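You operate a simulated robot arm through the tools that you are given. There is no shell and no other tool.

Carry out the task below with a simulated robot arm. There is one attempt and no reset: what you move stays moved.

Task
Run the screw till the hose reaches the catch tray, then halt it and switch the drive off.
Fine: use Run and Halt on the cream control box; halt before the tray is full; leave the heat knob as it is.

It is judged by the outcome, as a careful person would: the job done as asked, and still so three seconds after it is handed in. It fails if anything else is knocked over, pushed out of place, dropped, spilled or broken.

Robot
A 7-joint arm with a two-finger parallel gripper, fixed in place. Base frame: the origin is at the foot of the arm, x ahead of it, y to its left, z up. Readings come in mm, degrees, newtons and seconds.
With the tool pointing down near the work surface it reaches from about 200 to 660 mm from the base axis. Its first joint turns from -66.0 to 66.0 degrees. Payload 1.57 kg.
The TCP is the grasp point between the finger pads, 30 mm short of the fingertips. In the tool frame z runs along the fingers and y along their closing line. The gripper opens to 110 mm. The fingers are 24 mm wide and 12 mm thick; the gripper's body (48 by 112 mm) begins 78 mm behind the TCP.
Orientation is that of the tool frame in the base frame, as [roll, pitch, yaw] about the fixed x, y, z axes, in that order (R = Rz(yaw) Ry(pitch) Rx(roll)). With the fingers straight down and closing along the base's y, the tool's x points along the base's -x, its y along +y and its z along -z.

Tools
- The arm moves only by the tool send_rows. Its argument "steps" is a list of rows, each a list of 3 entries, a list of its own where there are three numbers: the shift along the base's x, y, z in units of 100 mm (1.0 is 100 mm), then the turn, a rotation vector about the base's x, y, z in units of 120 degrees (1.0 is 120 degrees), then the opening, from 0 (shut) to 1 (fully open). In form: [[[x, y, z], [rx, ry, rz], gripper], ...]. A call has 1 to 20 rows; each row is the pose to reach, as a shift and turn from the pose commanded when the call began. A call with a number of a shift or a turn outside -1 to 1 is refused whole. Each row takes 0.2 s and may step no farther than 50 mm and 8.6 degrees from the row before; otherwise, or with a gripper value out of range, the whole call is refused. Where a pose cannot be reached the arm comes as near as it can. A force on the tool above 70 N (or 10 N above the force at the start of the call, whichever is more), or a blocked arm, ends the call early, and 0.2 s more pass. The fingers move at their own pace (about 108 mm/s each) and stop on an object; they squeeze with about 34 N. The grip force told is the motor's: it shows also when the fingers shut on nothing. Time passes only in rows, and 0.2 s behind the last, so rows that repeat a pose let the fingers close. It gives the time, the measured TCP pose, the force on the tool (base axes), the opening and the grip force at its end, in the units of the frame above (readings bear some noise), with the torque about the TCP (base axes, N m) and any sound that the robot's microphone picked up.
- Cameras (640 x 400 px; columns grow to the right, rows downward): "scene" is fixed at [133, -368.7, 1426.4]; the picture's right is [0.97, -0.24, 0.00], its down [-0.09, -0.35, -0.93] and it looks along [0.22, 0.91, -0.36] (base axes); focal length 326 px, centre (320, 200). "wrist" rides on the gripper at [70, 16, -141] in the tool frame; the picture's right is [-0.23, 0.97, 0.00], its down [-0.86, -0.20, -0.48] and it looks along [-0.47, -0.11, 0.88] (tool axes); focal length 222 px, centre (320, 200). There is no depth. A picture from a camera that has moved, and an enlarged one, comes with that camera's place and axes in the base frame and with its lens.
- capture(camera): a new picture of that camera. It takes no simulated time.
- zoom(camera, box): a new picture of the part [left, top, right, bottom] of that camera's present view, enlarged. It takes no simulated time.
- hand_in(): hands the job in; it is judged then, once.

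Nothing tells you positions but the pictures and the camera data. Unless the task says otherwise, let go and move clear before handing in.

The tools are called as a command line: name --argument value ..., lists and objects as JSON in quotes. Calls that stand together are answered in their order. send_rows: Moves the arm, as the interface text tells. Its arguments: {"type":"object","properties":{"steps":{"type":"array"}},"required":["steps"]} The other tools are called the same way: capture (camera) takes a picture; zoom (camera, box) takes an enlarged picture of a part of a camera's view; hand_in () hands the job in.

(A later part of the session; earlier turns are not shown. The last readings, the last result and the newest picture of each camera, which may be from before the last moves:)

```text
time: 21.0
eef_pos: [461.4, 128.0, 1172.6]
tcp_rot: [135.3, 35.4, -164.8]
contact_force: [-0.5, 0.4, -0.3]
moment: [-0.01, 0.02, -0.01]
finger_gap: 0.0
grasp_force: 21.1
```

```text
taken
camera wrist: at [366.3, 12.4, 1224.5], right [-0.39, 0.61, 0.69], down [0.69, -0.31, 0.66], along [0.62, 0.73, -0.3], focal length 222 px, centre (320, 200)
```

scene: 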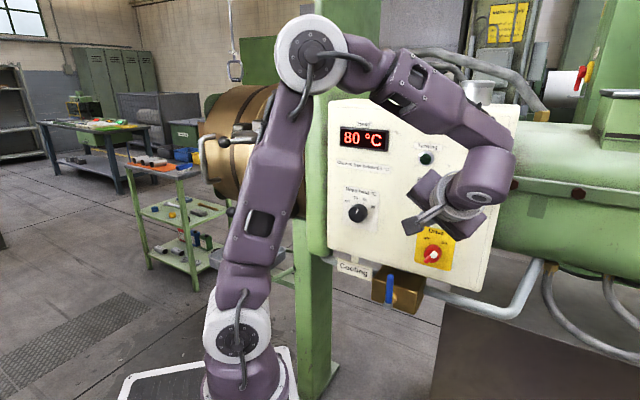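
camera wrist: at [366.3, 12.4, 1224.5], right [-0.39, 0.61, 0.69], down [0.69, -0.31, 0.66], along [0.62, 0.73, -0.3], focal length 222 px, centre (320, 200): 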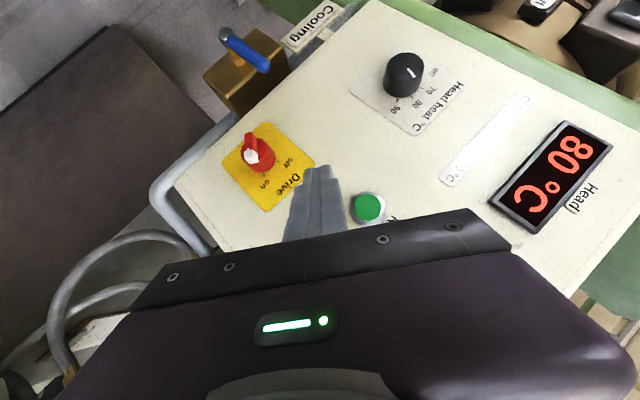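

The arm is in front of Run's lower left. I'll check the Drive pointer and the current view of head and tray.

zoom --camera "scene" --box '[400, 210, 470, 280]'

zoom --camera "scene" --box '[150, 90, 310, 290]'

zoom --camera "wrist" --box '[270, 100, 430, 250]'

```text
5.71 times, centred on (435, 245) of scene
camera zoom: at [133.0, -368.7, 1426.5], right [0.97, -0.24, 0.0], down [-0.09, -0.35, -0.93], along [0.22, 0.91, -0.36], focal length 1860 px, centre (-337, -57)
```

zoom: 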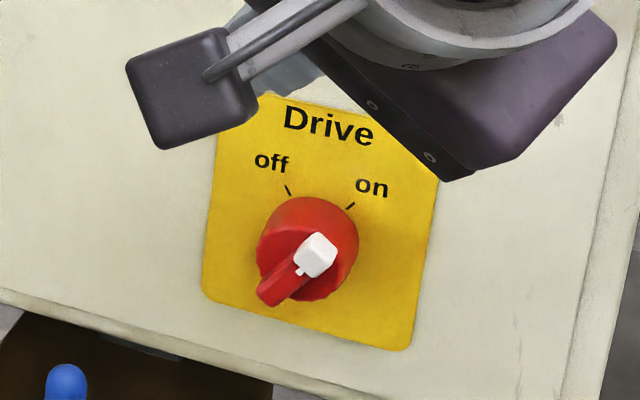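

```text
2.00 times, centred on (230, 190) of scene
camera zoom: at [133.0, -368.7, 1426.5], right [0.97, -0.24, 0.0], down [-0.09, -0.35, -0.93], along [0.22, 0.91, -0.36], focal length 651 px, centre (500, 220)
```

zoom: 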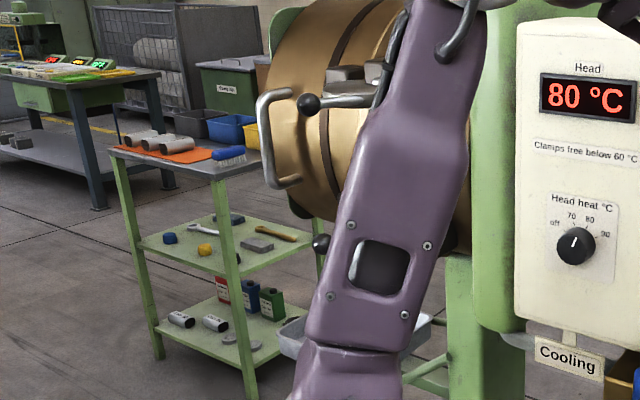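

```text
2.67 times, centred on (350, 175) of wrist
camera zoom: at [366.3, 12.4, 1224.5], right [-0.39, 0.61, 0.69], down [0.69, -0.31, 0.66], along [0.62, 0.73, -0.3], focal length 592 px, centre (240, 267)
```

zoom: 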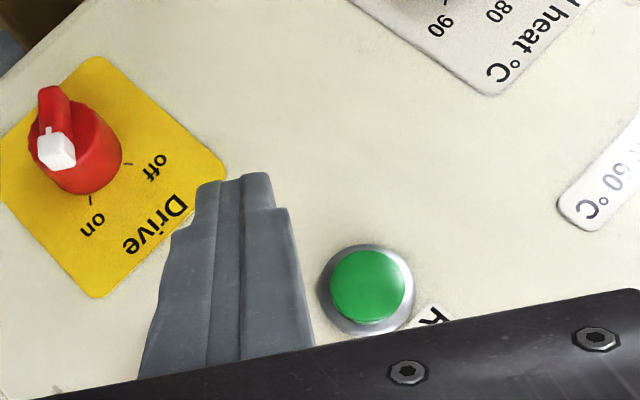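

Drive reads "on". Before starting anything I'll try the Halt standoff, to see whether the head and tray stay visible from the waiting position.

send_rows --steps '[[[0.15, -0.12, 0.1], [0, 0, 0], 0.0], [[0.3, -0.25, 0.2], [0, 0, 0], 0.0], [[0.45, -0.35, 0.33], [0, 0, 0], 0.0], [[0.5, -0.36, 0.33], [0, 0, 0], 0.0]]'

capture --camera "scene"

capture --camera "wrist"

```text
time: 22.0
eef_pos: [510.3, 92.4, 1206.4]
tcp_rot: [135.3, 35.4, -164.9]
contact_force: [-0.8, 0.0, 0.0]
moment: [0.03, 0.0, -0.01]
finger_gap: 0.0
grasp_force: 21.3
```

```text
taken
```

scene: 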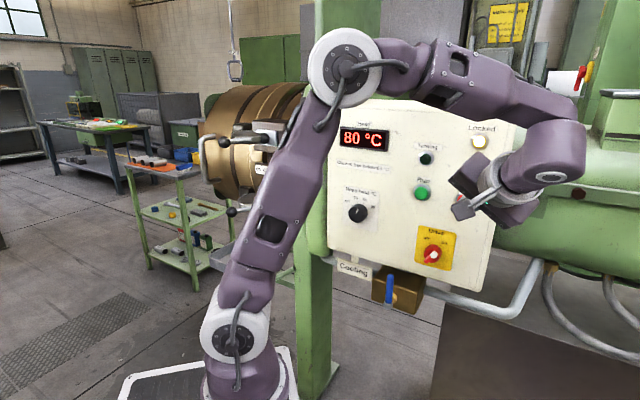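

```text
taken
camera wrist: at [415.3, -24.2, 1257.7], right [-0.39, 0.61, 0.69], down [0.69, -0.31, 0.66], along [0.62, 0.73, -0.3], focal length 222 px, centre (320, 200)
```

wrist: 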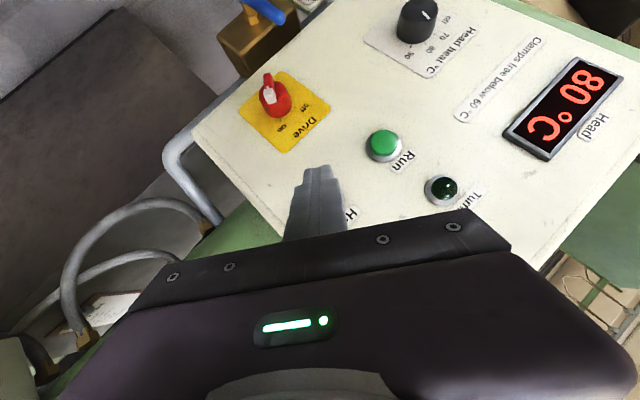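

From the waiting position the head's end and the tray's left part are visible. Combining all views, Run is at about e 203, height 1194.5 and Halt at e 289.5, height 1195, both about 492 mm along the normal. I'll move to the Run standoff now.

send_rows --steps '[[[-0.17, 0.23, 0.0], [0, 0, 0], 0.0], [[-0.34, 0.46, -0.01], [0, 0, 0], 0.0], [[-0.505, 0.7, -0.015], [0, 0, 0], 0.0], [[-0.505, 0.7, -0.015], [0, 0, 0], 0.0]]'

zoom --camera "wrist" --box '[240, 130, 420, 250]'

zoom --camera "scene" --box '[370, 140, 490, 240]'

```text
time: 23.0
eef_pos: [460.2, 162.1, 1205.6]
tcp_rot: [135.3, 35.5, -164.8]
contact_force: [0.3, 0.2, -0.6]
moment: [0.01, 0.02, 0.03]
finger_gap: 0.1
grasp_force: 21.9
```

```text
3.33 times, centred on (330, 190) of wrist
camera zoom: at [364.5, 46.4, 1257.0], right [-0.39, 0.61, 0.69], down [0.69, -0.31, 0.66], along [0.62, 0.73, -0.3], focal length 740 px, centre (287, 233)
```

zoom: 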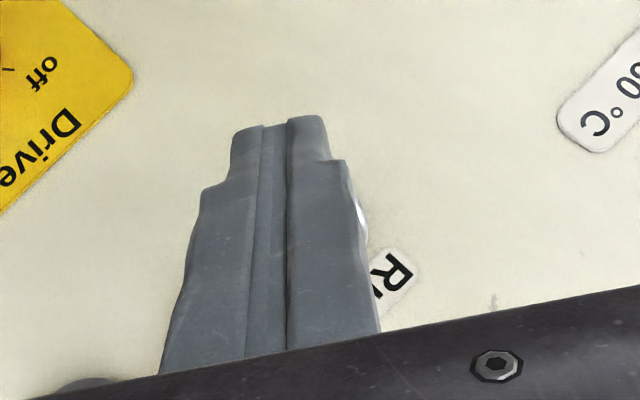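

```text
4.00 times, centred on (430, 190) of scene
camera zoom: at [133.0, -368.7, 1426.4], right [0.97, -0.24, 0.0], down [-0.09, -0.35, -0.93], along [0.22, 0.91, -0.36], focal length 1302 px, centre (-120, 240)
```

zoom: 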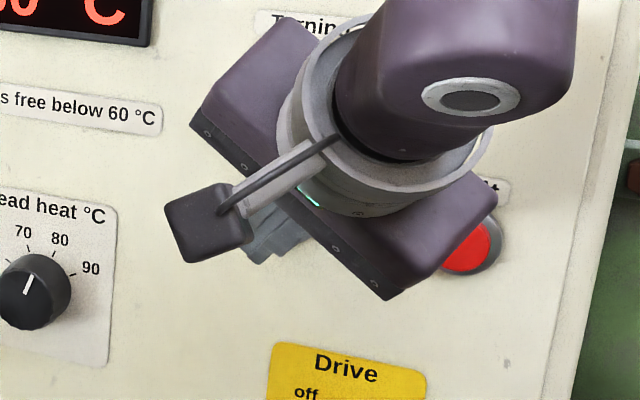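

The closed fingertips line up with Run's centre, about 22 mm in front of it. I'll press straight in along the panel normal in small steps.

send_rows --steps '[[[0.0707, 0.0707, 0], [0, 0, 0], 0.0], [[0.1273, 0.1273, 0], [0, 0, 0], 0.0], [[0.1556, 0.1556, 0], [0, 0, 0], 0.0]]'

```text
time: 23.8
eef_pos: [473.5, 178.8, 1204.0]
tcp_rot: [135.3, 35.5, -164.7]
contact_force: [-4.6, -8.0, 3.2]
moment: [0.05, -0.03, 0.0]
finger_gap: 0.0
grasp_force: 20.9
heard: click, click
```

I felt about 9 N and heard two clicks, so Run has probably registered. I'll check the Turning lamp and the head outlet at once.

capture --camera "scene"

zoom --camera "scene" --box '[150, 90, 310, 290]'

capture --camera "wrist"

```text
taken
```

scene: 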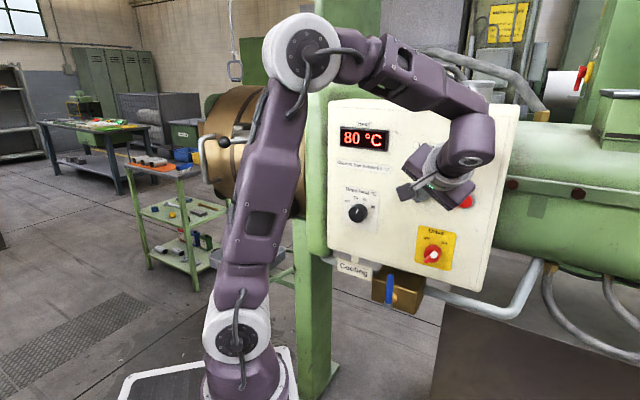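

```text
2.00 times, centred on (230, 190) of scene
camera zoom: at [132.7, -369.0, 1426.4], right [0.97, -0.24, 0.0], down [-0.09, -0.35, -0.93], along [0.22, 0.91, -0.36], focal length 651 px, centre (500, 220)
```

zoom: 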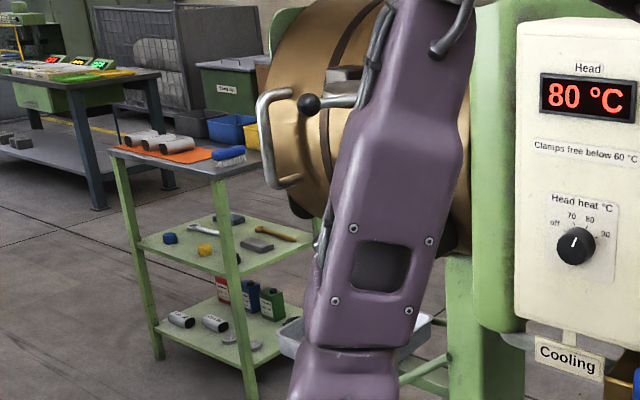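

```text
taken
camera wrist: at [379.2, 61.7, 1255.9], right [-0.39, 0.61, 0.69], down [0.69, -0.31, 0.66], along [0.62, 0.73, -0.3], focal length 222 px, centre (320, 200)
```

wrist: 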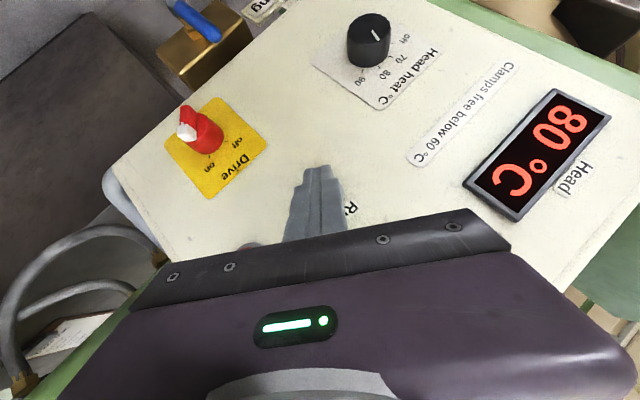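

I'll back off Run and go straight to the Halt standoff, where the lamp and tray are in view.

send_rows --steps '[[[-0.12, -0.12, 0], [0, 0, 0], 0.0], [[0.1, -0.38, 0], [0, 0, 0], 0.0], [[0.31, -0.6, 0], [0, 0, 0], 0.0], [[0.475, -0.74, 0], [0, 0, 0], 0.0]]'

capture --camera "scene"

zoom --camera "scene" --box '[150, 90, 310, 290]'

zoom --camera "scene" --box '[380, 120, 500, 240]'

```text
time: 24.8
eef_pos: [523.2, 105.4, 1205.6]
tcp_rot: [135.3, 35.5, -164.8]
contact_force: [-0.4, -0.1, 0.4]
moment: [0.01, -0.01, 0.02]
finger_gap: 0.0
grasp_force: 21.1
```

```text
taken
```

scene: 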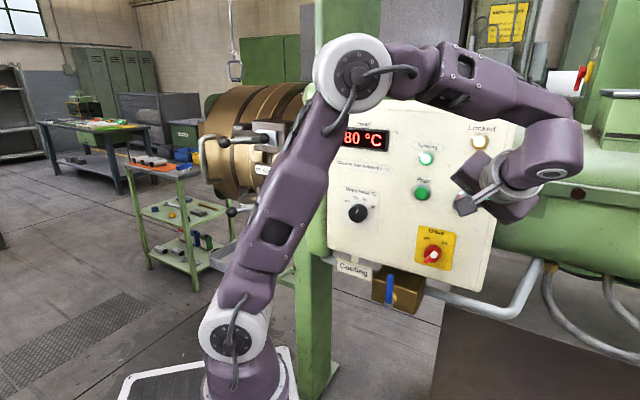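

```text
2.00 times, centred on (230, 190) of scene
camera zoom: at [133.0, -368.7, 1426.4], right [0.97, -0.24, 0.0], down [-0.09, -0.35, -0.93], along [0.22, 0.91, -0.36], focal length 651 px, centre (500, 220)
```

zoom: 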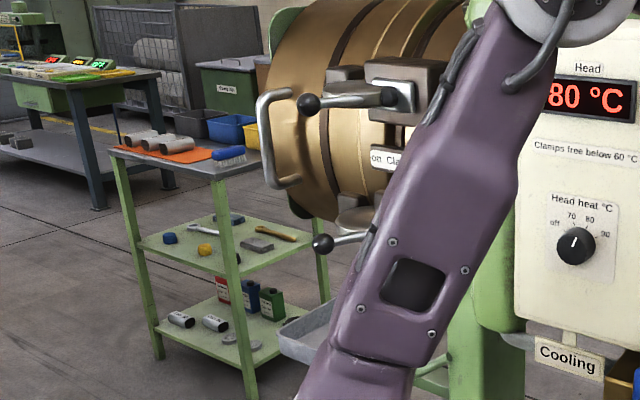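

```text
3.33 times, centred on (440, 180) of scene
camera zoom: at [133.0, -368.7, 1426.4], right [0.97, -0.24, 0.0], down [-0.09, -0.35, -0.93], along [0.22, 0.91, -0.36], focal length 1085 px, centre (-80, 267)
```

zoom: 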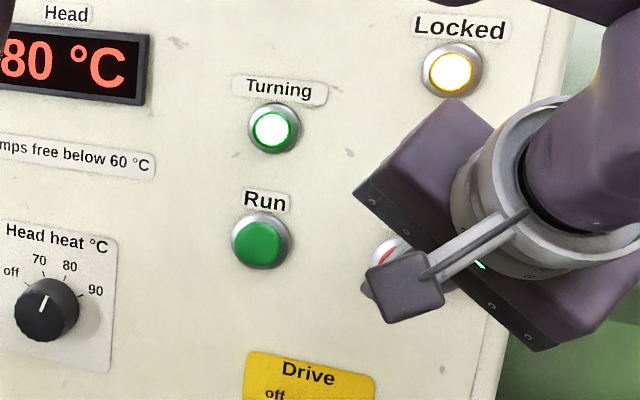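

The Turning lamp is lit, so the screw runs; no hose is out yet. I'll wait in short steps at the Halt standoff and watch the head's outlet and the tray.

send_rows --steps '[[[0, 0, 0], [0, 0, 0], 0.0], [[0, 0, 0], [0, 0, 0], 0.0]]'

zoom --camera "scene" --box '[180, 100, 300, 290]'

```text
time: 25.4
eef_pos: [522.9, 104.7, 1205.5]
tcp_rot: [135.3, 35.3, -164.8]
contact_force: [-0.5, 0.5, 0.5]
moment: [0.03, 0.02, -0.02]
finger_gap: 0.1
grasp_force: 21.6
```

```text
2.11 times, centred on (240, 195) of scene
camera zoom: at [133.0, -368.7, 1426.4], right [0.97, -0.24, 0.0], down [-0.09, -0.35, -0.93], along [0.22, 0.91, -0.36], focal length 685 px, centre (488, 210)
```

zoom: 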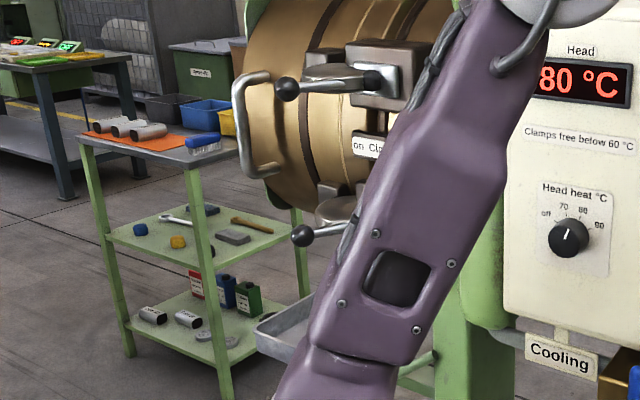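

No hose yet. I'll keep waiting in short steps.

send_rows --steps '[[[0, 0, 0], [0, 0, 0], 0.0], [[0, 0, 0], [0, 0, 0], 0.0], [[0, 0, 0], [0, 0, 0], 0.0]]'

zoom --camera "scene" --box '[180, 100, 300, 290]'

```text
time: 26.2
eef_pos: [523.4, 105.4, 1205.6]
tcp_rot: [135.4, 35.3, -164.8]
contact_force: [0.0, -0.6, 0.5]
moment: [-0.01, 0.01, -0.01]
finger_gap: 0.0
grasp_force: 21.9
```

```text
2.11 times, centred on (240, 195) of scene
camera zoom: at [133.0, -368.7, 1426.4], right [0.97, -0.24, 0.0], down [-0.09, -0.35, -0.93], along [0.22, 0.91, -0.36], focal length 685 px, centre (488, 210)
```

zoom: 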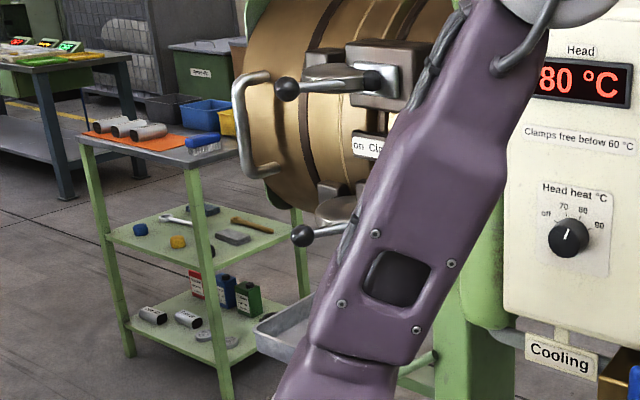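

Still nothing visible. I'll slide a little down and right for a clearer view of the tray, remaining under a second from Halt.

send_rows --steps '[[[0.0, -0.1, -0.3], [0, 0, 0], 0.0], [[0.05, -0.2, -0.6], [0, 0, 0], 0.0]]'

capture --camera "scene"

zoom --camera "scene" --box '[180, 100, 300, 290]'

```text
time: 26.8
eef_pos: [526.7, 86.4, 1144.9]
tcp_rot: [135.4, 35.4, -164.8]
contact_force: [0.0, -0.1, 0.2]
moment: [-0.01, 0.0, 0.0]
finger_gap: 0.0
grasp_force: 21.7
```

```text
taken
```

scene: 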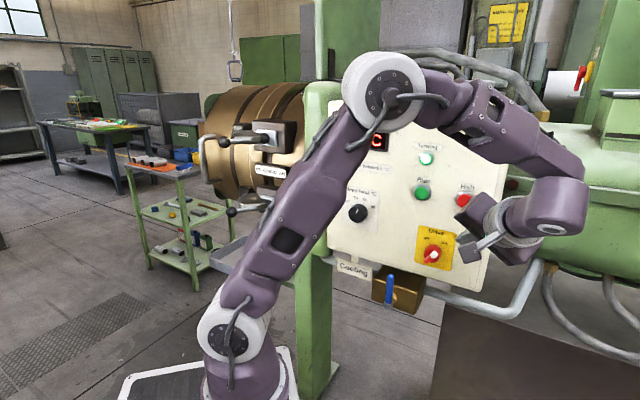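

```text
2.11 times, centred on (240, 195) of scene
camera zoom: at [133.0, -368.7, 1426.4], right [0.97, -0.24, 0.0], down [-0.09, -0.35, -0.93], along [0.22, 0.91, -0.36], focal length 685 px, centre (488, 210)
```

zoom: 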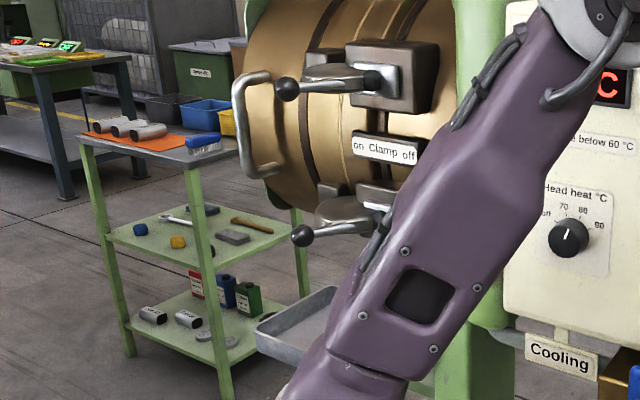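

Now the tray (empty), the head, the Turning lamp and Halt are all visible. I'll wait here in short steps.

send_rows --steps '[[[0, 0, 0], [0, 0, 0], 0.0], [[0, 0, 0], [0, 0, 0], 0.0], [[0, 0, 0], [0, 0, 0], 0.0]]'

zoom --camera "scene" --box '[180, 100, 300, 290]'

```text
time: 27.6
eef_pos: [526.5, 84.7, 1145.3]
tcp_rot: [135.3, 35.3, -164.8]
contact_force: [0.1, 0.4, 0.1]
moment: [-0.02, -0.02, 0.0]
finger_gap: 0.2
grasp_force: 21.5
```

```text
2.11 times, centred on (240, 195) of scene
camera zoom: at [133.0, -368.7, 1426.4], right [0.97, -0.24, 0.0], down [-0.09, -0.35, -0.93], along [0.22, 0.91, -0.36], focal length 685 px, centre (488, 210)
```

zoom: 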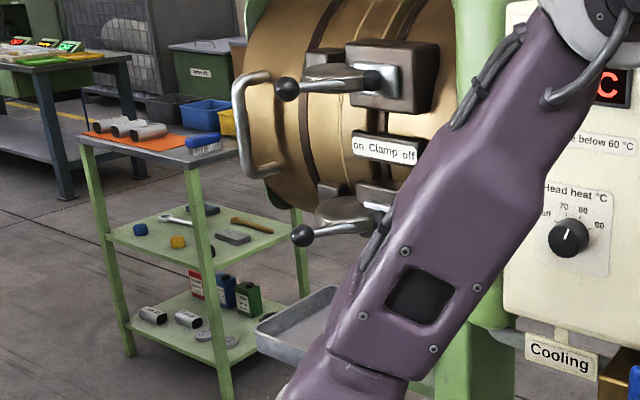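

Nothing has come out yet after about four seconds. I'll continue waiting.

send_rows --steps '[[[0, 0, 0], [0, 0, 0], 0.0], [[0, 0, 0], [0, 0, 0], 0.0], [[0, 0, 0], [0, 0, 0], 0.0], [[0, 0, 0], [0, 0, 0], 0.0]]'

zoom --camera "scene" --box '[180, 100, 300, 290]'

zoom --camera "scene" --box '[400, 130, 500, 230]'

```text
time: 28.6
eef_pos: [527.3, 85.3, 1144.8]
tcp_rot: [135.3, 35.4, -164.8]
contact_force: [0.2, -0.1, -0.1]
moment: [0.03, 0.0, -0.01]
finger_gap: 0.1
grasp_force: 21.5
```

```text
2.11 times, centred on (240, 195) of scene
camera zoom: at [133.0, -368.7, 1426.4], right [0.97, -0.24, 0.0], down [-0.09, -0.35, -0.93], along [0.22, 0.91, -0.36], focal length 685 px, centre (488, 210)
```

zoom: 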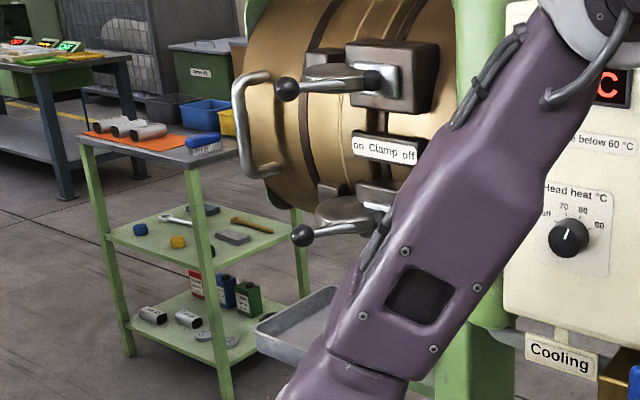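

```text
4.00 times, centred on (450, 180) of scene
camera zoom: at [133.0, -368.7, 1426.4], right [0.97, -0.24, 0.0], down [-0.09, -0.35, -0.93], along [0.22, 0.91, -0.36], focal length 1302 px, centre (-200, 280)
```

zoom: 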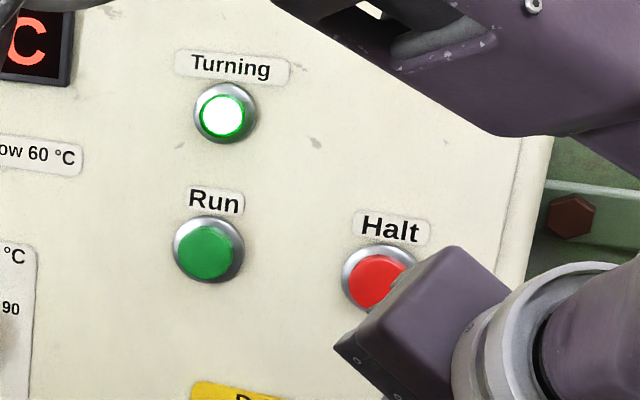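

The screw is still turning and the tray still empty. I'll keep watching, with a tighter view on the head's end and tray.

send_rows --steps '[[[0, 0, 0], [0, 0, 0], 0.0], [[0, 0, 0], [0, 0, 0], 0.0], [[0, 0, 0], [0, 0, 0], 0.0], [[0, 0, 0], [0, 0, 0], 0.0]]'

zoom --camera "scene" --box '[180, 90, 260, 200]'

zoom --camera "scene" --box '[190, 190, 270, 290]'

```text
time: 29.6
eef_pos: [525.6, 86.1, 1143.9]
tcp_rot: [135.3, 35.5, -164.7]
contact_force: [-1.0, 0.1, 0.1]
moment: [0.0, 0.0, -0.02]
finger_gap: 0.0
grasp_force: 21.3
```

```text
3.64 times, centred on (220, 145) of scene
camera zoom: at [133.0, -368.7, 1426.4], right [0.97, -0.24, 0.0], down [-0.09, -0.35, -0.93], along [0.22, 0.91, -0.36], focal length 1184 px, centre (684, 400)
```

zoom: 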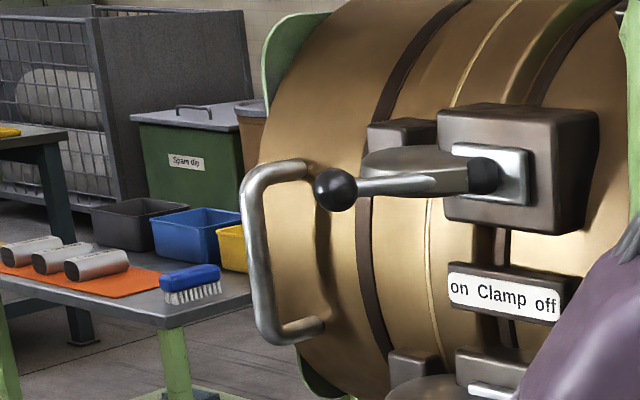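

```text
4.00 times, centred on (230, 240) of scene
camera zoom: at [133.0, -368.7, 1426.4], right [0.97, -0.24, 0.0], down [-0.09, -0.35, -0.93], along [0.22, 0.91, -0.36], focal length 1302 px, centre (680, 40)
```

zoom: 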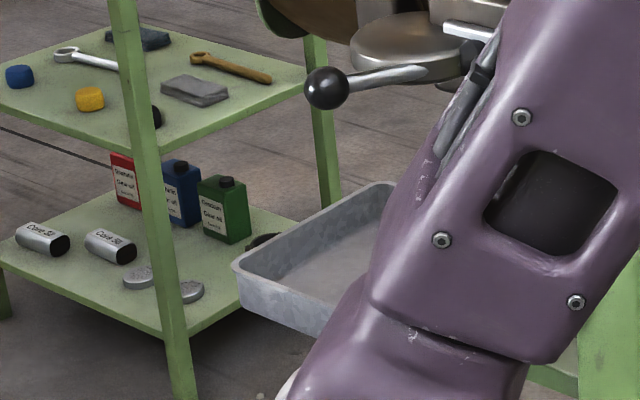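

Still no hose. I'll keep waiting in one-second steps, checking the same two areas.

send_rows --steps '[[[0, 0, 0], [0, 0, 0], 0.0], [[0, 0, 0], [0, 0, 0], 0.0], [[0, 0, 0], [0, 0, 0], 0.0], [[0, 0, 0], [0, 0, 0], 0.0]]'

zoom --camera "scene" --box '[180, 100, 300, 290]'

```text
time: 30.6
eef_pos: [527.1, 86.3, 1145.7]
tcp_rot: [135.3, 35.4, -164.8]
contact_force: [0.6, -0.4, 0.8]
moment: [0.0, 0.0, 0.01]
finger_gap: 0.3
grasp_force: 21.0
```

```text
2.11 times, centred on (240, 195) of scene
camera zoom: at [133.0, -368.7, 1426.4], right [0.97, -0.24, 0.0], down [-0.09, -0.35, -0.93], along [0.22, 0.91, -0.36], focal length 685 px, centre (488, 210)
```

zoom: 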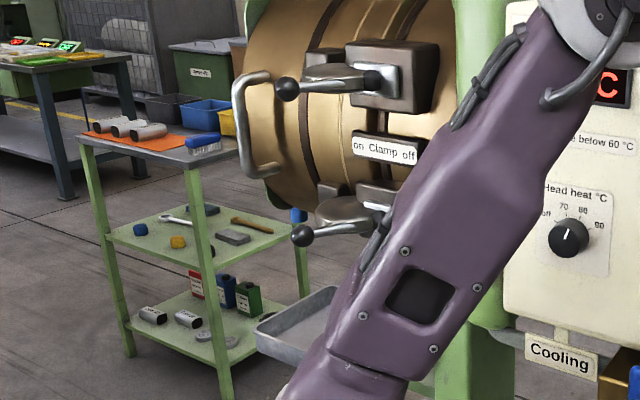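

A blue end has appeared under the head at about (230, 202) — the hose is coming down towards the tray. I'll look closer and track its rate.

zoom --camera "scene" --box '[190, 190, 270, 290]'

send_rows --steps '[[[0, 0, 0], [0, 0, 0], 0.0]]'

zoom --camera "scene" --box '[190, 190, 270, 290]'

```text
4.00 times, centred on (230, 240) of scene
camera zoom: at [133.0, -368.7, 1426.4], right [0.97, -0.24, 0.0], down [-0.09, -0.35, -0.93], along [0.22, 0.91, -0.36], focal length 1302 px, centre (680, 40)
```

zoom: 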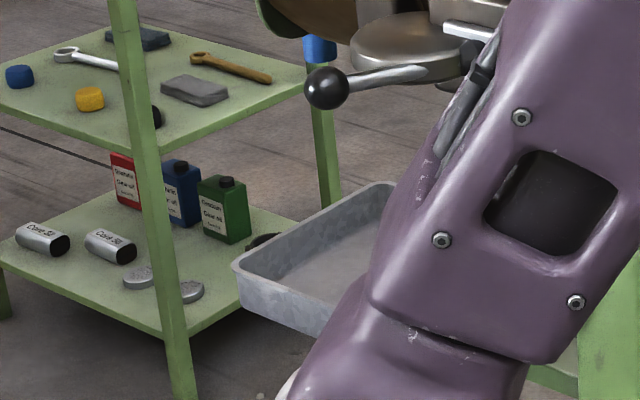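

```text
time: 31.0
eef_pos: [527.0, 85.2, 1144.5]
tcp_rot: [135.4, 35.4, -164.8]
contact_force: [0.5, 0.1, 0.5]
moment: [0.0, -0.02, 0.02]
finger_gap: 0.2
grasp_force: 21.1
```

```text
4.00 times, centred on (230, 240) of scene
camera zoom: at [133.0, -368.7, 1426.4], right [0.97, -0.24, 0.0], down [-0.09, -0.35, -0.93], along [0.22, 0.91, -0.36], focal length 1302 px, centre (680, 40)
```

zoom: 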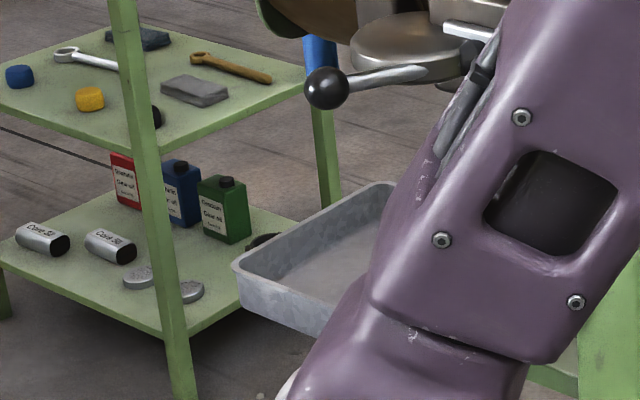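

The hose descends roughly 50 px/s in this enlarged view, leaving about three seconds to the tray. I'll go back to a close standoff in front of Halt now so I can press at once.

send_rows --steps '[[[-0.02, 0.12, 0.3], [0, 0, 0], 0.0], [[-0.01, 0.24, 0.6], [0, 0, 0], 0.0]]'

zoom --camera "scene" --box '[190, 190, 270, 290]'

zoom --camera "scene" --box '[400, 130, 500, 230]'

```text
time: 31.6
eef_pos: [526.7, 108.4, 1206.0]
tcp_rot: [135.3, 35.5, -164.8]
contact_force: [-0.7, 0.1, -0.6]
moment: [0.03, 0.0, -0.02]
finger_gap: 0.2
grasp_force: 21.3
```

```text
4.00 times, centred on (230, 240) of scene
camera zoom: at [132.9, -368.7, 1426.5], right [0.97, -0.24, 0.0], down [-0.09, -0.35, -0.93], along [0.22, 0.91, -0.36], focal length 1302 px, centre (680, 40)
```

zoom: 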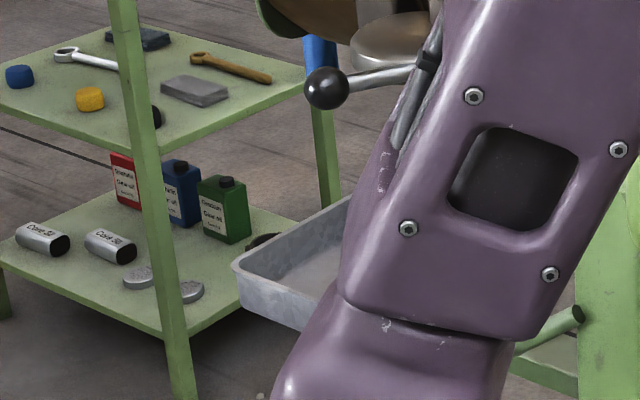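

```text
4.00 times, centred on (450, 180) of scene
camera zoom: at [132.9, -368.7, 1426.5], right [0.97, -0.24, 0.0], down [-0.09, -0.35, -0.93], along [0.22, 0.91, -0.36], focal length 1302 px, centre (-200, 280)
```

zoom: 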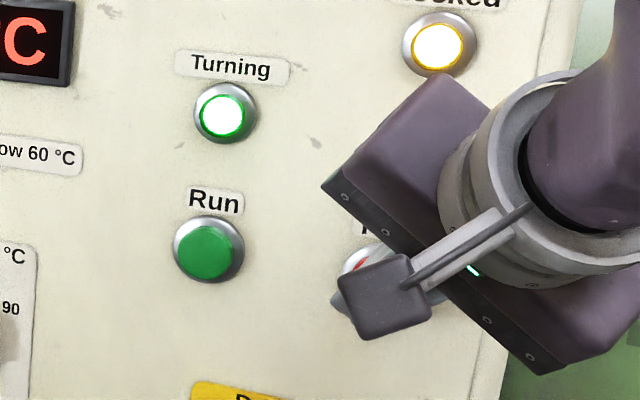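

The hose end is behind the clamp ball now; the arm is ready in front of Halt. I'll wait in single short steps.

send_rows --steps '[[[0, 0, 0], [0, 0, 0], 0.0], [[0, 0, 0], [0, 0, 0], 0.0]]'

zoom --camera "scene" --box '[190, 190, 270, 290]'

```text
time: 32.2
eef_pos: [526.5, 109.0, 1206.6]
tcp_rot: [135.3, 35.4, -164.8]
contact_force: [0.0, -0.5, -0.9]
moment: [0.01, 0.02, 0.06]
finger_gap: 0.0
grasp_force: 21.2
```

```text
4.00 times, centred on (230, 240) of scene
camera zoom: at [133.0, -368.7, 1426.4], right [0.97, -0.24, 0.0], down [-0.09, -0.35, -0.93], along [0.22, 0.91, -0.36], focal length 1302 px, centre (680, 40)
```

zoom: 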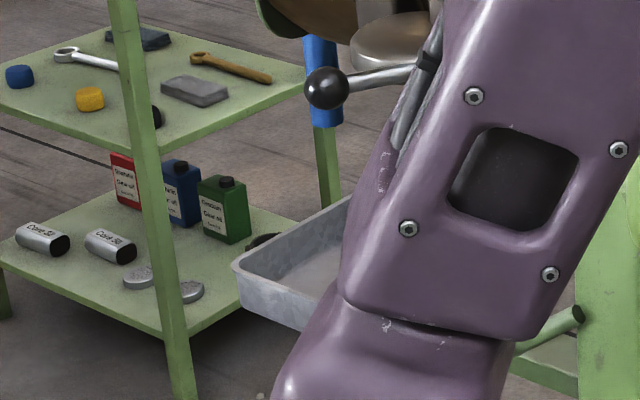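

The hose end is now at row 127 of this view, moving about 40 px/s; the tray floor is around row 260. I'll keep waiting.

send_rows --steps '[[[0, 0, 0], [0, 0, 0], 0.0], [[0, 0, 0], [0, 0, 0], 0.0], [[0, 0, 0], [0, 0, 0], 0.0], [[0, 0, 0], [0, 0, 0], 0.0], [[0, 0, 0], [0, 0, 0], 0.0]]'

zoom --camera "scene" --box '[190, 190, 270, 290]'

```text
time: 33.4
eef_pos: [527.2, 108.9, 1206.6]
tcp_rot: [135.3, 35.4, -164.7]
contact_force: [0.2, -1.1, 0.4]
moment: [-0.05, 0.0, -0.03]
finger_gap: 0.0
grasp_force: 21.2
```

```text
4.00 times, centred on (230, 240) of scene
camera zoom: at [133.0, -368.7, 1426.4], right [0.97, -0.24, 0.0], down [-0.09, -0.35, -0.93], along [0.22, 0.91, -0.36], focal length 1302 px, centre (680, 40)
```

zoom: 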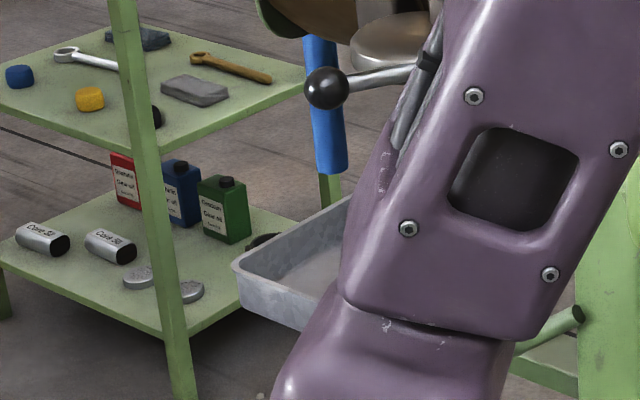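

The end is at row 173, steady at 38 px/s. Another second, then finer steps.

send_rows --steps '[[[0, 0, 0], [0, 0, 0], 0.0], [[0, 0, 0], [0, 0, 0], 0.0], [[0, 0, 0], [0, 0, 0], 0.0], [[0, 0, 0], [0, 0, 0], 0.0], [[0, 0, 0], [0, 0, 0], 0.0]]'

zoom --camera "scene" --box '[190, 190, 270, 290]'

```text
time: 34.6
eef_pos: [526.6, 108.3, 1205.4]
tcp_rot: [135.3, 35.4, -164.8]
contact_force: [-0.2, 0.1, -0.3]
moment: [-0.01, 0.01, -0.01]
finger_gap: 0.0
grasp_force: 21.3
```

```text
4.00 times, centred on (230, 240) of scene
camera zoom: at [133.0, -368.7, 1426.4], right [0.97, -0.24, 0.0], down [-0.09, -0.35, -0.93], along [0.22, 0.91, -0.36], focal length 1302 px, centre (680, 40)
```

zoom: 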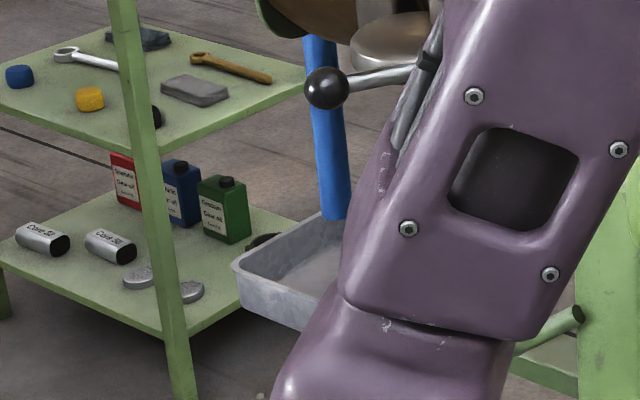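

The hose end is at row 219, entering above the tray's rim. I'll step on half a second at a time.

send_rows --steps '[[[0, 0, 0], [0, 0, 0], 0.0], [[0, 0, 0], [0, 0, 0], 0.0]]'

zoom --camera "scene" --box '[210, 230, 260, 280]'

```text
time: 35.2
eef_pos: [526.1, 109.1, 1206.0]
tcp_rot: [135.3, 35.4, -164.8]
contact_force: [1.1, 0.3, 0.0]
moment: [0.01, -0.01, 0.0]
finger_gap: 0.2
grasp_force: 21.7
```

```text
8.00 times, centred on (235, 255) of scene
camera zoom: at [133.0, -368.7, 1426.4], right [0.97, -0.24, 0.0], down [-0.09, -0.35, -0.93], along [0.22, 0.91, -0.36], focal length 2604 px, centre (1000, -240)
```

zoom: 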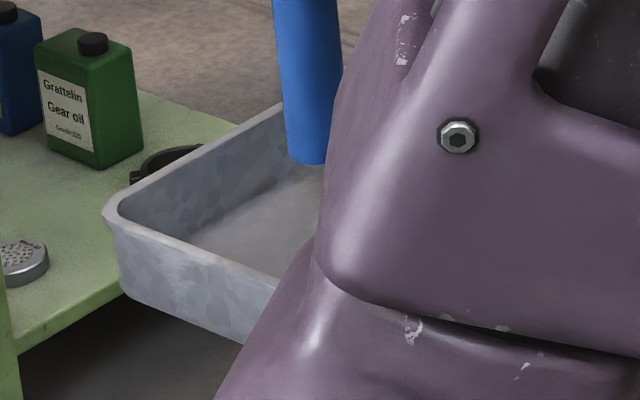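

The hose end is inside the tray's walls but not on the floor yet. Another half second.

send_rows --steps '[[[0, 0, 0], [0, 0, 0], 0.0], [[0, 0, 0], [0, 0, 0], 0.0]]'

zoom --camera "scene" --box '[210, 230, 260, 280]'

```text
time: 35.8
eef_pos: [527.1, 108.1, 1205.0]
tcp_rot: [135.3, 35.4, -164.9]
contact_force: [0.0, -0.1, 0.8]
moment: [0.04, -0.02, -0.01]
finger_gap: 0.2
grasp_force: 20.9
```

```text
8.00 times, centred on (235, 255) of scene
camera zoom: at [133.0, -368.7, 1426.4], right [0.97, -0.24, 0.0], down [-0.09, -0.35, -0.93], along [0.22, 0.91, -0.36], focal length 2604 px, centre (1000, -240)
```

zoom: 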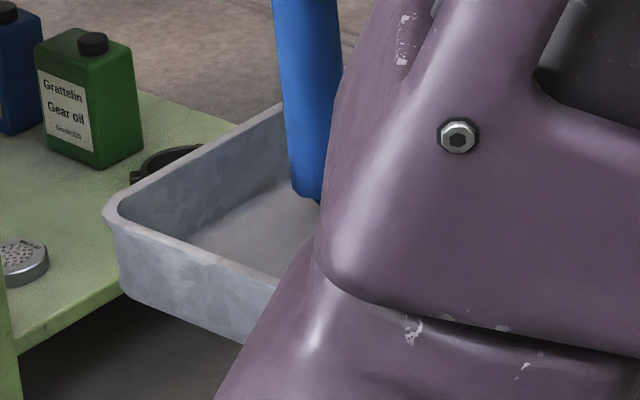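

The descent has slowed at row 198, likely touching the tray floor. One more short step (creeping 5 mm closer to Halt) will confirm it.

send_rows --steps '[[[0.03, 0.03, 0], [0, 0, 0], 0.0]]'

zoom --camera "scene" --box '[210, 230, 260, 280]'

```text
time: 36.2
eef_pos: [530.4, 111.6, 1206.0]
tcp_rot: [135.3, 35.3, -164.8]
contact_force: [-0.6, -0.4, -0.5]
moment: [0.01, 0.0, -0.01]
finger_gap: 0.2
grasp_force: 21.5
```

```text
8.00 times, centred on (235, 255) of scene
camera zoom: at [133.0, -368.7, 1426.4], right [0.97, -0.24, 0.0], down [-0.09, -0.35, -0.93], along [0.22, 0.91, -0.36], focal length 2604 px, centre (1000, -240)
```

zoom: 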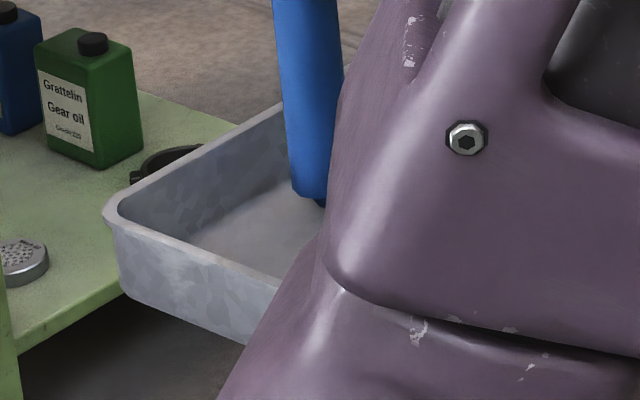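

The end has stopped at the same height, so the hose rests on the tray. Pressing Halt now.

send_rows --steps '[[[0.035, 0.035, 0], [0, 0, 0], 0.0], [[0.067, 0.067, 0], [0, 0, 0], 0.0]]'

zoom --camera "scene" --box '[400, 130, 500, 230]'

```text
time: 36.8
eef_pos: [535.8, 117.3, 1205.3]
tcp_rot: [135.4, 35.5, -164.7]
contact_force: [-8.6, -7.8, 1.7]
moment: [-0.01, 0.1, 0.1]
finger_gap: 0.1
grasp_force: 21.6
heard: click
```

```text
4.00 times, centred on (450, 180) of scene
camera zoom: at [132.6, -369.0, 1426.4], right [0.97, -0.24, 0.0], down [-0.09, -0.35, -0.93], along [0.22, 0.91, -0.36], focal length 1302 px, centre (-200, 280)
```

zoom: 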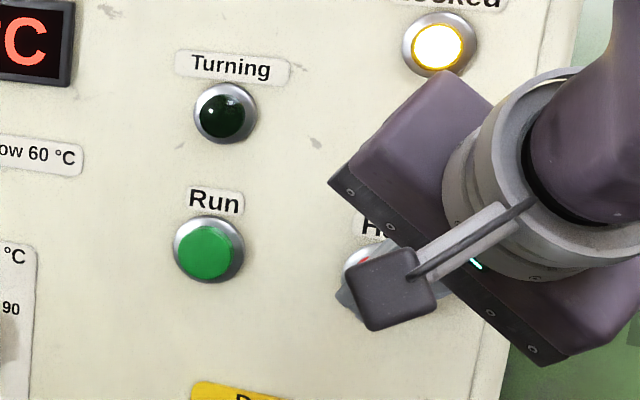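

Halt clicked and the Turning lamp is dark. I'll check the tray while backing off, then return to the front of the Drive knob with the fingers open.

send_rows --steps '[[[-0.15, -0.15, 0], [0, 0, 0], 0.0], [[-0.31, -0.31, 0], [0, 0, 0], 0.0], [[-0.42, -0.33, -0.25], [0, 0, 0], 0.0], [[-0.55, -0.28, -0.5], [0, 0, 0], 0.1], [[-0.65, -0.2, -0.75], [0, 0, 0], 0.35], [[-0.72, -0.14, -0.95], [0, 0, 0], 0.35]]'

capture --camera "scene"

zoom --camera "scene" --box '[190, 190, 290, 290]'

capture --camera "wrist"

```text
time: 38.2
eef_pos: [463.6, 105.3, 1110.5]
tcp_rot: [135.6, 35.5, -164.7]
contact_force: [0.1, -1.1, 0.6]
moment: [0.0, 0.01, 0.02]
finger_gap: 38.4
grasp_force: 0.1
```

```text
taken
```

scene: 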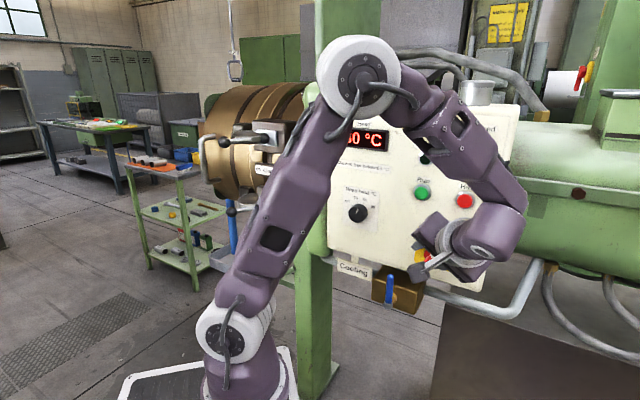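

```text
4.00 times, centred on (240, 240) of scene
camera zoom: at [133.0, -368.7, 1426.4], right [0.97, -0.24, 0.0], down [-0.09, -0.35, -0.93], along [0.22, 0.91, -0.36], focal length 1302 px, centre (640, 40)
```

zoom: 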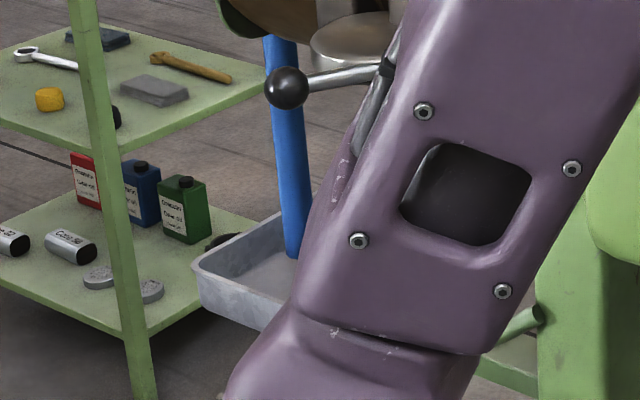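

```text
taken
camera wrist: at [369.1, -11.7, 1162.0], right [-0.39, 0.61, 0.69], down [0.69, -0.31, 0.66], along [0.62, 0.73, -0.3], focal length 222 px, centre (320, 200)
```

wrist: 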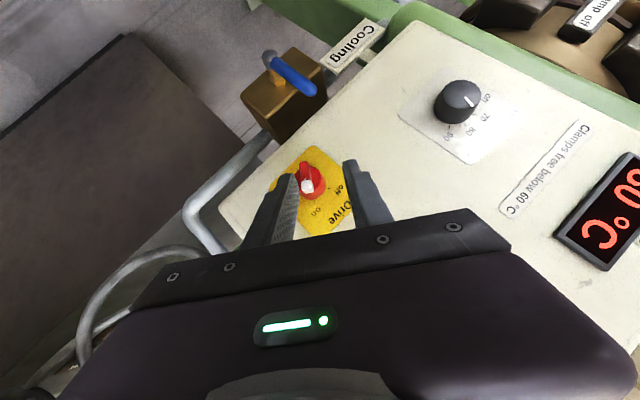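

The hose rests in the tray and stays put. I'll drop to the front of the Drive knob and check centring.

send_rows --steps '[[[-0.01, -0.01, -0.2], [0, 0, 0], 0.35], [[-0.03, -0.02, -0.365], [0, 0, 0], 0.35], [[-0.03, -0.02, -0.365], [0, 0, 0], 0.35]]'

zoom --camera "wrist" --box '[220, 140, 420, 270]'

```text
time: 39.0
eef_pos: [463.3, 103.5, 1073.8]
tcp_rot: [135.3, 35.3, -164.8]
contact_force: [-0.5, 0.3, -0.2]
moment: [0.0, -0.01, 0.02]
finger_gap: 38.5
grasp_force: 0.0
```

```text
3.08 times, centred on (320, 205) of wrist
camera zoom: at [366.9, -13.1, 1125.2], right [-0.39, 0.61, 0.69], down [0.69, -0.31, 0.66], along [0.62, 0.73, -0.3], focal length 684 px, centre (320, 185)
```

zoom: 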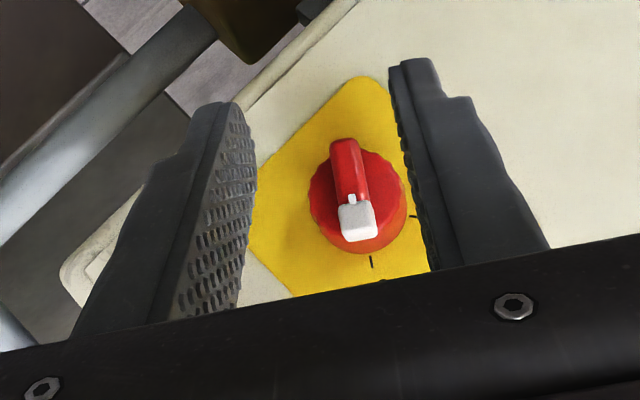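

The bar is 35° right and the fingers are about 3 mm off centre; I'll correct that while sliding in beside the bar.

send_rows --steps '[[[0.054, 0.088, 0.017], [0, 0, 0], 0.35], [[0.125, 0.158, 0.017], [0, 0, 0], 0.35], [[0.195, 0.229, 0.017], [0, 0, 0], 0.35], [[0.257, 0.291, 0.017], [0, 0, 0], 0.35], [[0.257, 0.291, 0.017], [0, 0, 0], 0.35]]'

zoom --camera "wrist" --box '[220, 140, 420, 270]'

```text
time: 40.2
eef_pos: [486.9, 131.5, 1074.4]
tcp_rot: [135.3, 35.4, -164.8]
contact_force: [0.2, 0.5, 0.8]
moment: [-0.02, 0.0, -0.01]
finger_gap: 38.7
grasp_force: 0.0
```

```text
3.08 times, centred on (320, 205) of wrist
camera zoom: at [392.0, 15.3, 1125.2], right [-0.39, 0.61, 0.69], down [0.69, -0.31, 0.66], along [0.62, 0.73, -0.3], focal length 684 px, centre (320, 185)
```

zoom: 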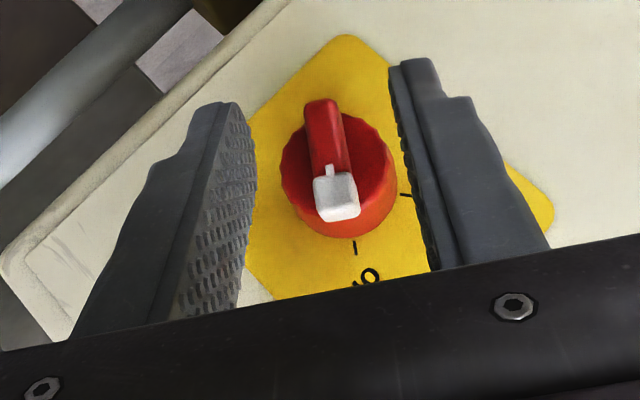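

The bar is centred between the fingers with no contact. Closing on it.

send_rows --steps '[[[0, 0, 0], [0, 0, 0], 0.2], [[0, 0, 0], [0, 0, 0], 0.1], [[0, 0, 0], [0, 0, 0], 0.0]]'

zoom --camera "wrist" --box '[220, 140, 420, 270]'

```text
time: 41.0
eef_pos: [487.9, 131.3, 1074.4]
tcp_rot: [135.3, 35.3, -164.8]
contact_force: [0.8, 1.3, 0.1]
moment: [-0.03, 0.03, 0.0]
finger_gap: 10.1
grasp_force: 28.0
```

```text
3.08 times, centred on (320, 205) of wrist
camera zoom: at [392.0, 15.2, 1125.3], right [-0.39, 0.61, 0.69], down [0.69, -0.31, 0.66], along [0.62, 0.73, -0.3], focal length 684 px, centre (320, 185)
```

zoom: 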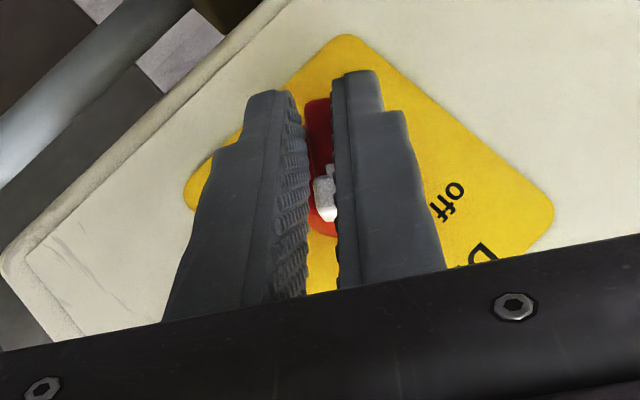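

The bar is clamped (10.1 mm) with hardly any side load. I'll turn it counter-clockwise about its axis, first to about vertical.

send_rows --steps '[[[-0.0096, 0.0096, 0.0082], [-0.0471, -0.0471, 0], 0.0], [[-0.02, 0.02, 0.0144], [-0.0943, -0.0943, 0], 0.0], [[-0.0308, 0.0308, 0.0185], [-0.1414, -0.1414, 0], 0.0], [[-0.042, 0.042, 0.0205], [-0.1886, -0.1886, 0], 0.0]]'

zoom --camera "wrist" --box '[220, 140, 420, 270]'

```text
time: 42.0
eef_pos: [481.3, 134.2, 1076.7]
tcp_rot: [175.9, 44.8, -137.9]
contact_force: [-6.0, -2.3, -10.5]
moment: [0.13, -0.08, 0.04]
finger_gap: 9.8
grasp_force: 28.1
```

```text
3.08 times, centred on (320, 205) of wrist
camera zoom: at [367.1, 40.0, 1128.1], right [-0.57, 0.8, 0.21], down [0.36, 0.01, 0.93], along [0.74, 0.61, -0.3], focal length 684 px, centre (320, 185)
```

zoom: 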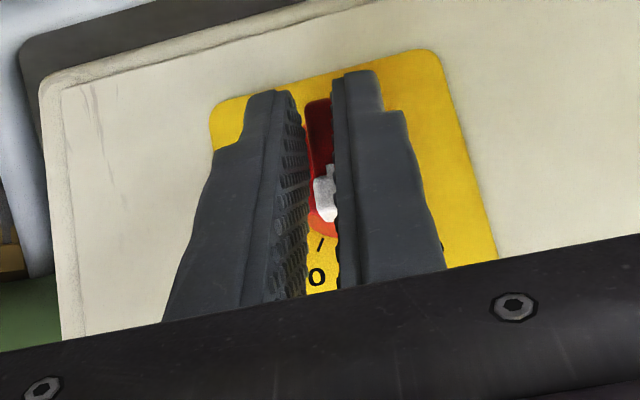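

It follows to vertical with a light load. I'll continue counter-clockwise to about 20° left, the most this wrist allows.

send_rows --steps '[[[-0.006, 0.0165, -0.003], [-0.0471, -0.0471, 0], 0.0], [[-0.0123, 0.0323, -0.007], [-0.0943, -0.0943, 0], 0.0], [[-0.0218, 0.0418, -0.0118], [-0.1355, -0.1355, 0], 0.0]]'

zoom --camera "wrist" --box '[220, 140, 420, 270]'

capture --camera "scene"

```text
time: 42.8
eef_pos: [480.2, 139.8, 1075.8]
tcp_rot: [-152.7, 41.6, -116.1]
contact_force: [-13.2, -8.6, 4.7]
moment: [-0.35, 0.39, -0.1]
finger_gap: 10.0
grasp_force: 27.6
```

```text
3.08 times, centred on (320, 205) of wrist
camera zoom: at [351.3, 57.4, 1117.7], right [-0.57, 0.8, -0.18], down [0.09, 0.29, 0.95], along [0.82, 0.53, -0.24], focal length 684 px, centre (320, 185)
```

zoom: 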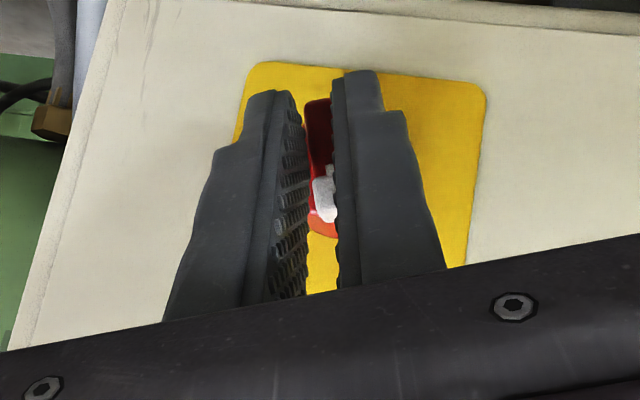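

```text
taken
```

scene: 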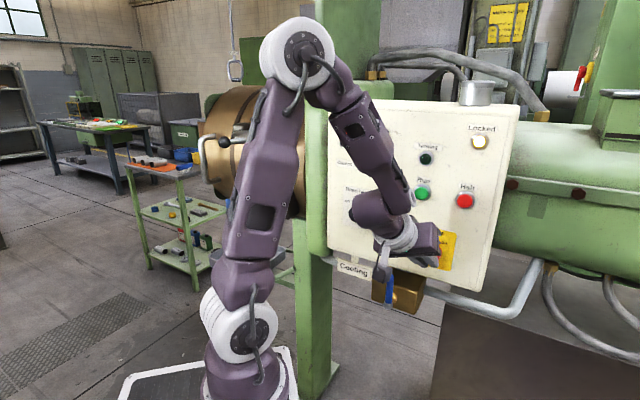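

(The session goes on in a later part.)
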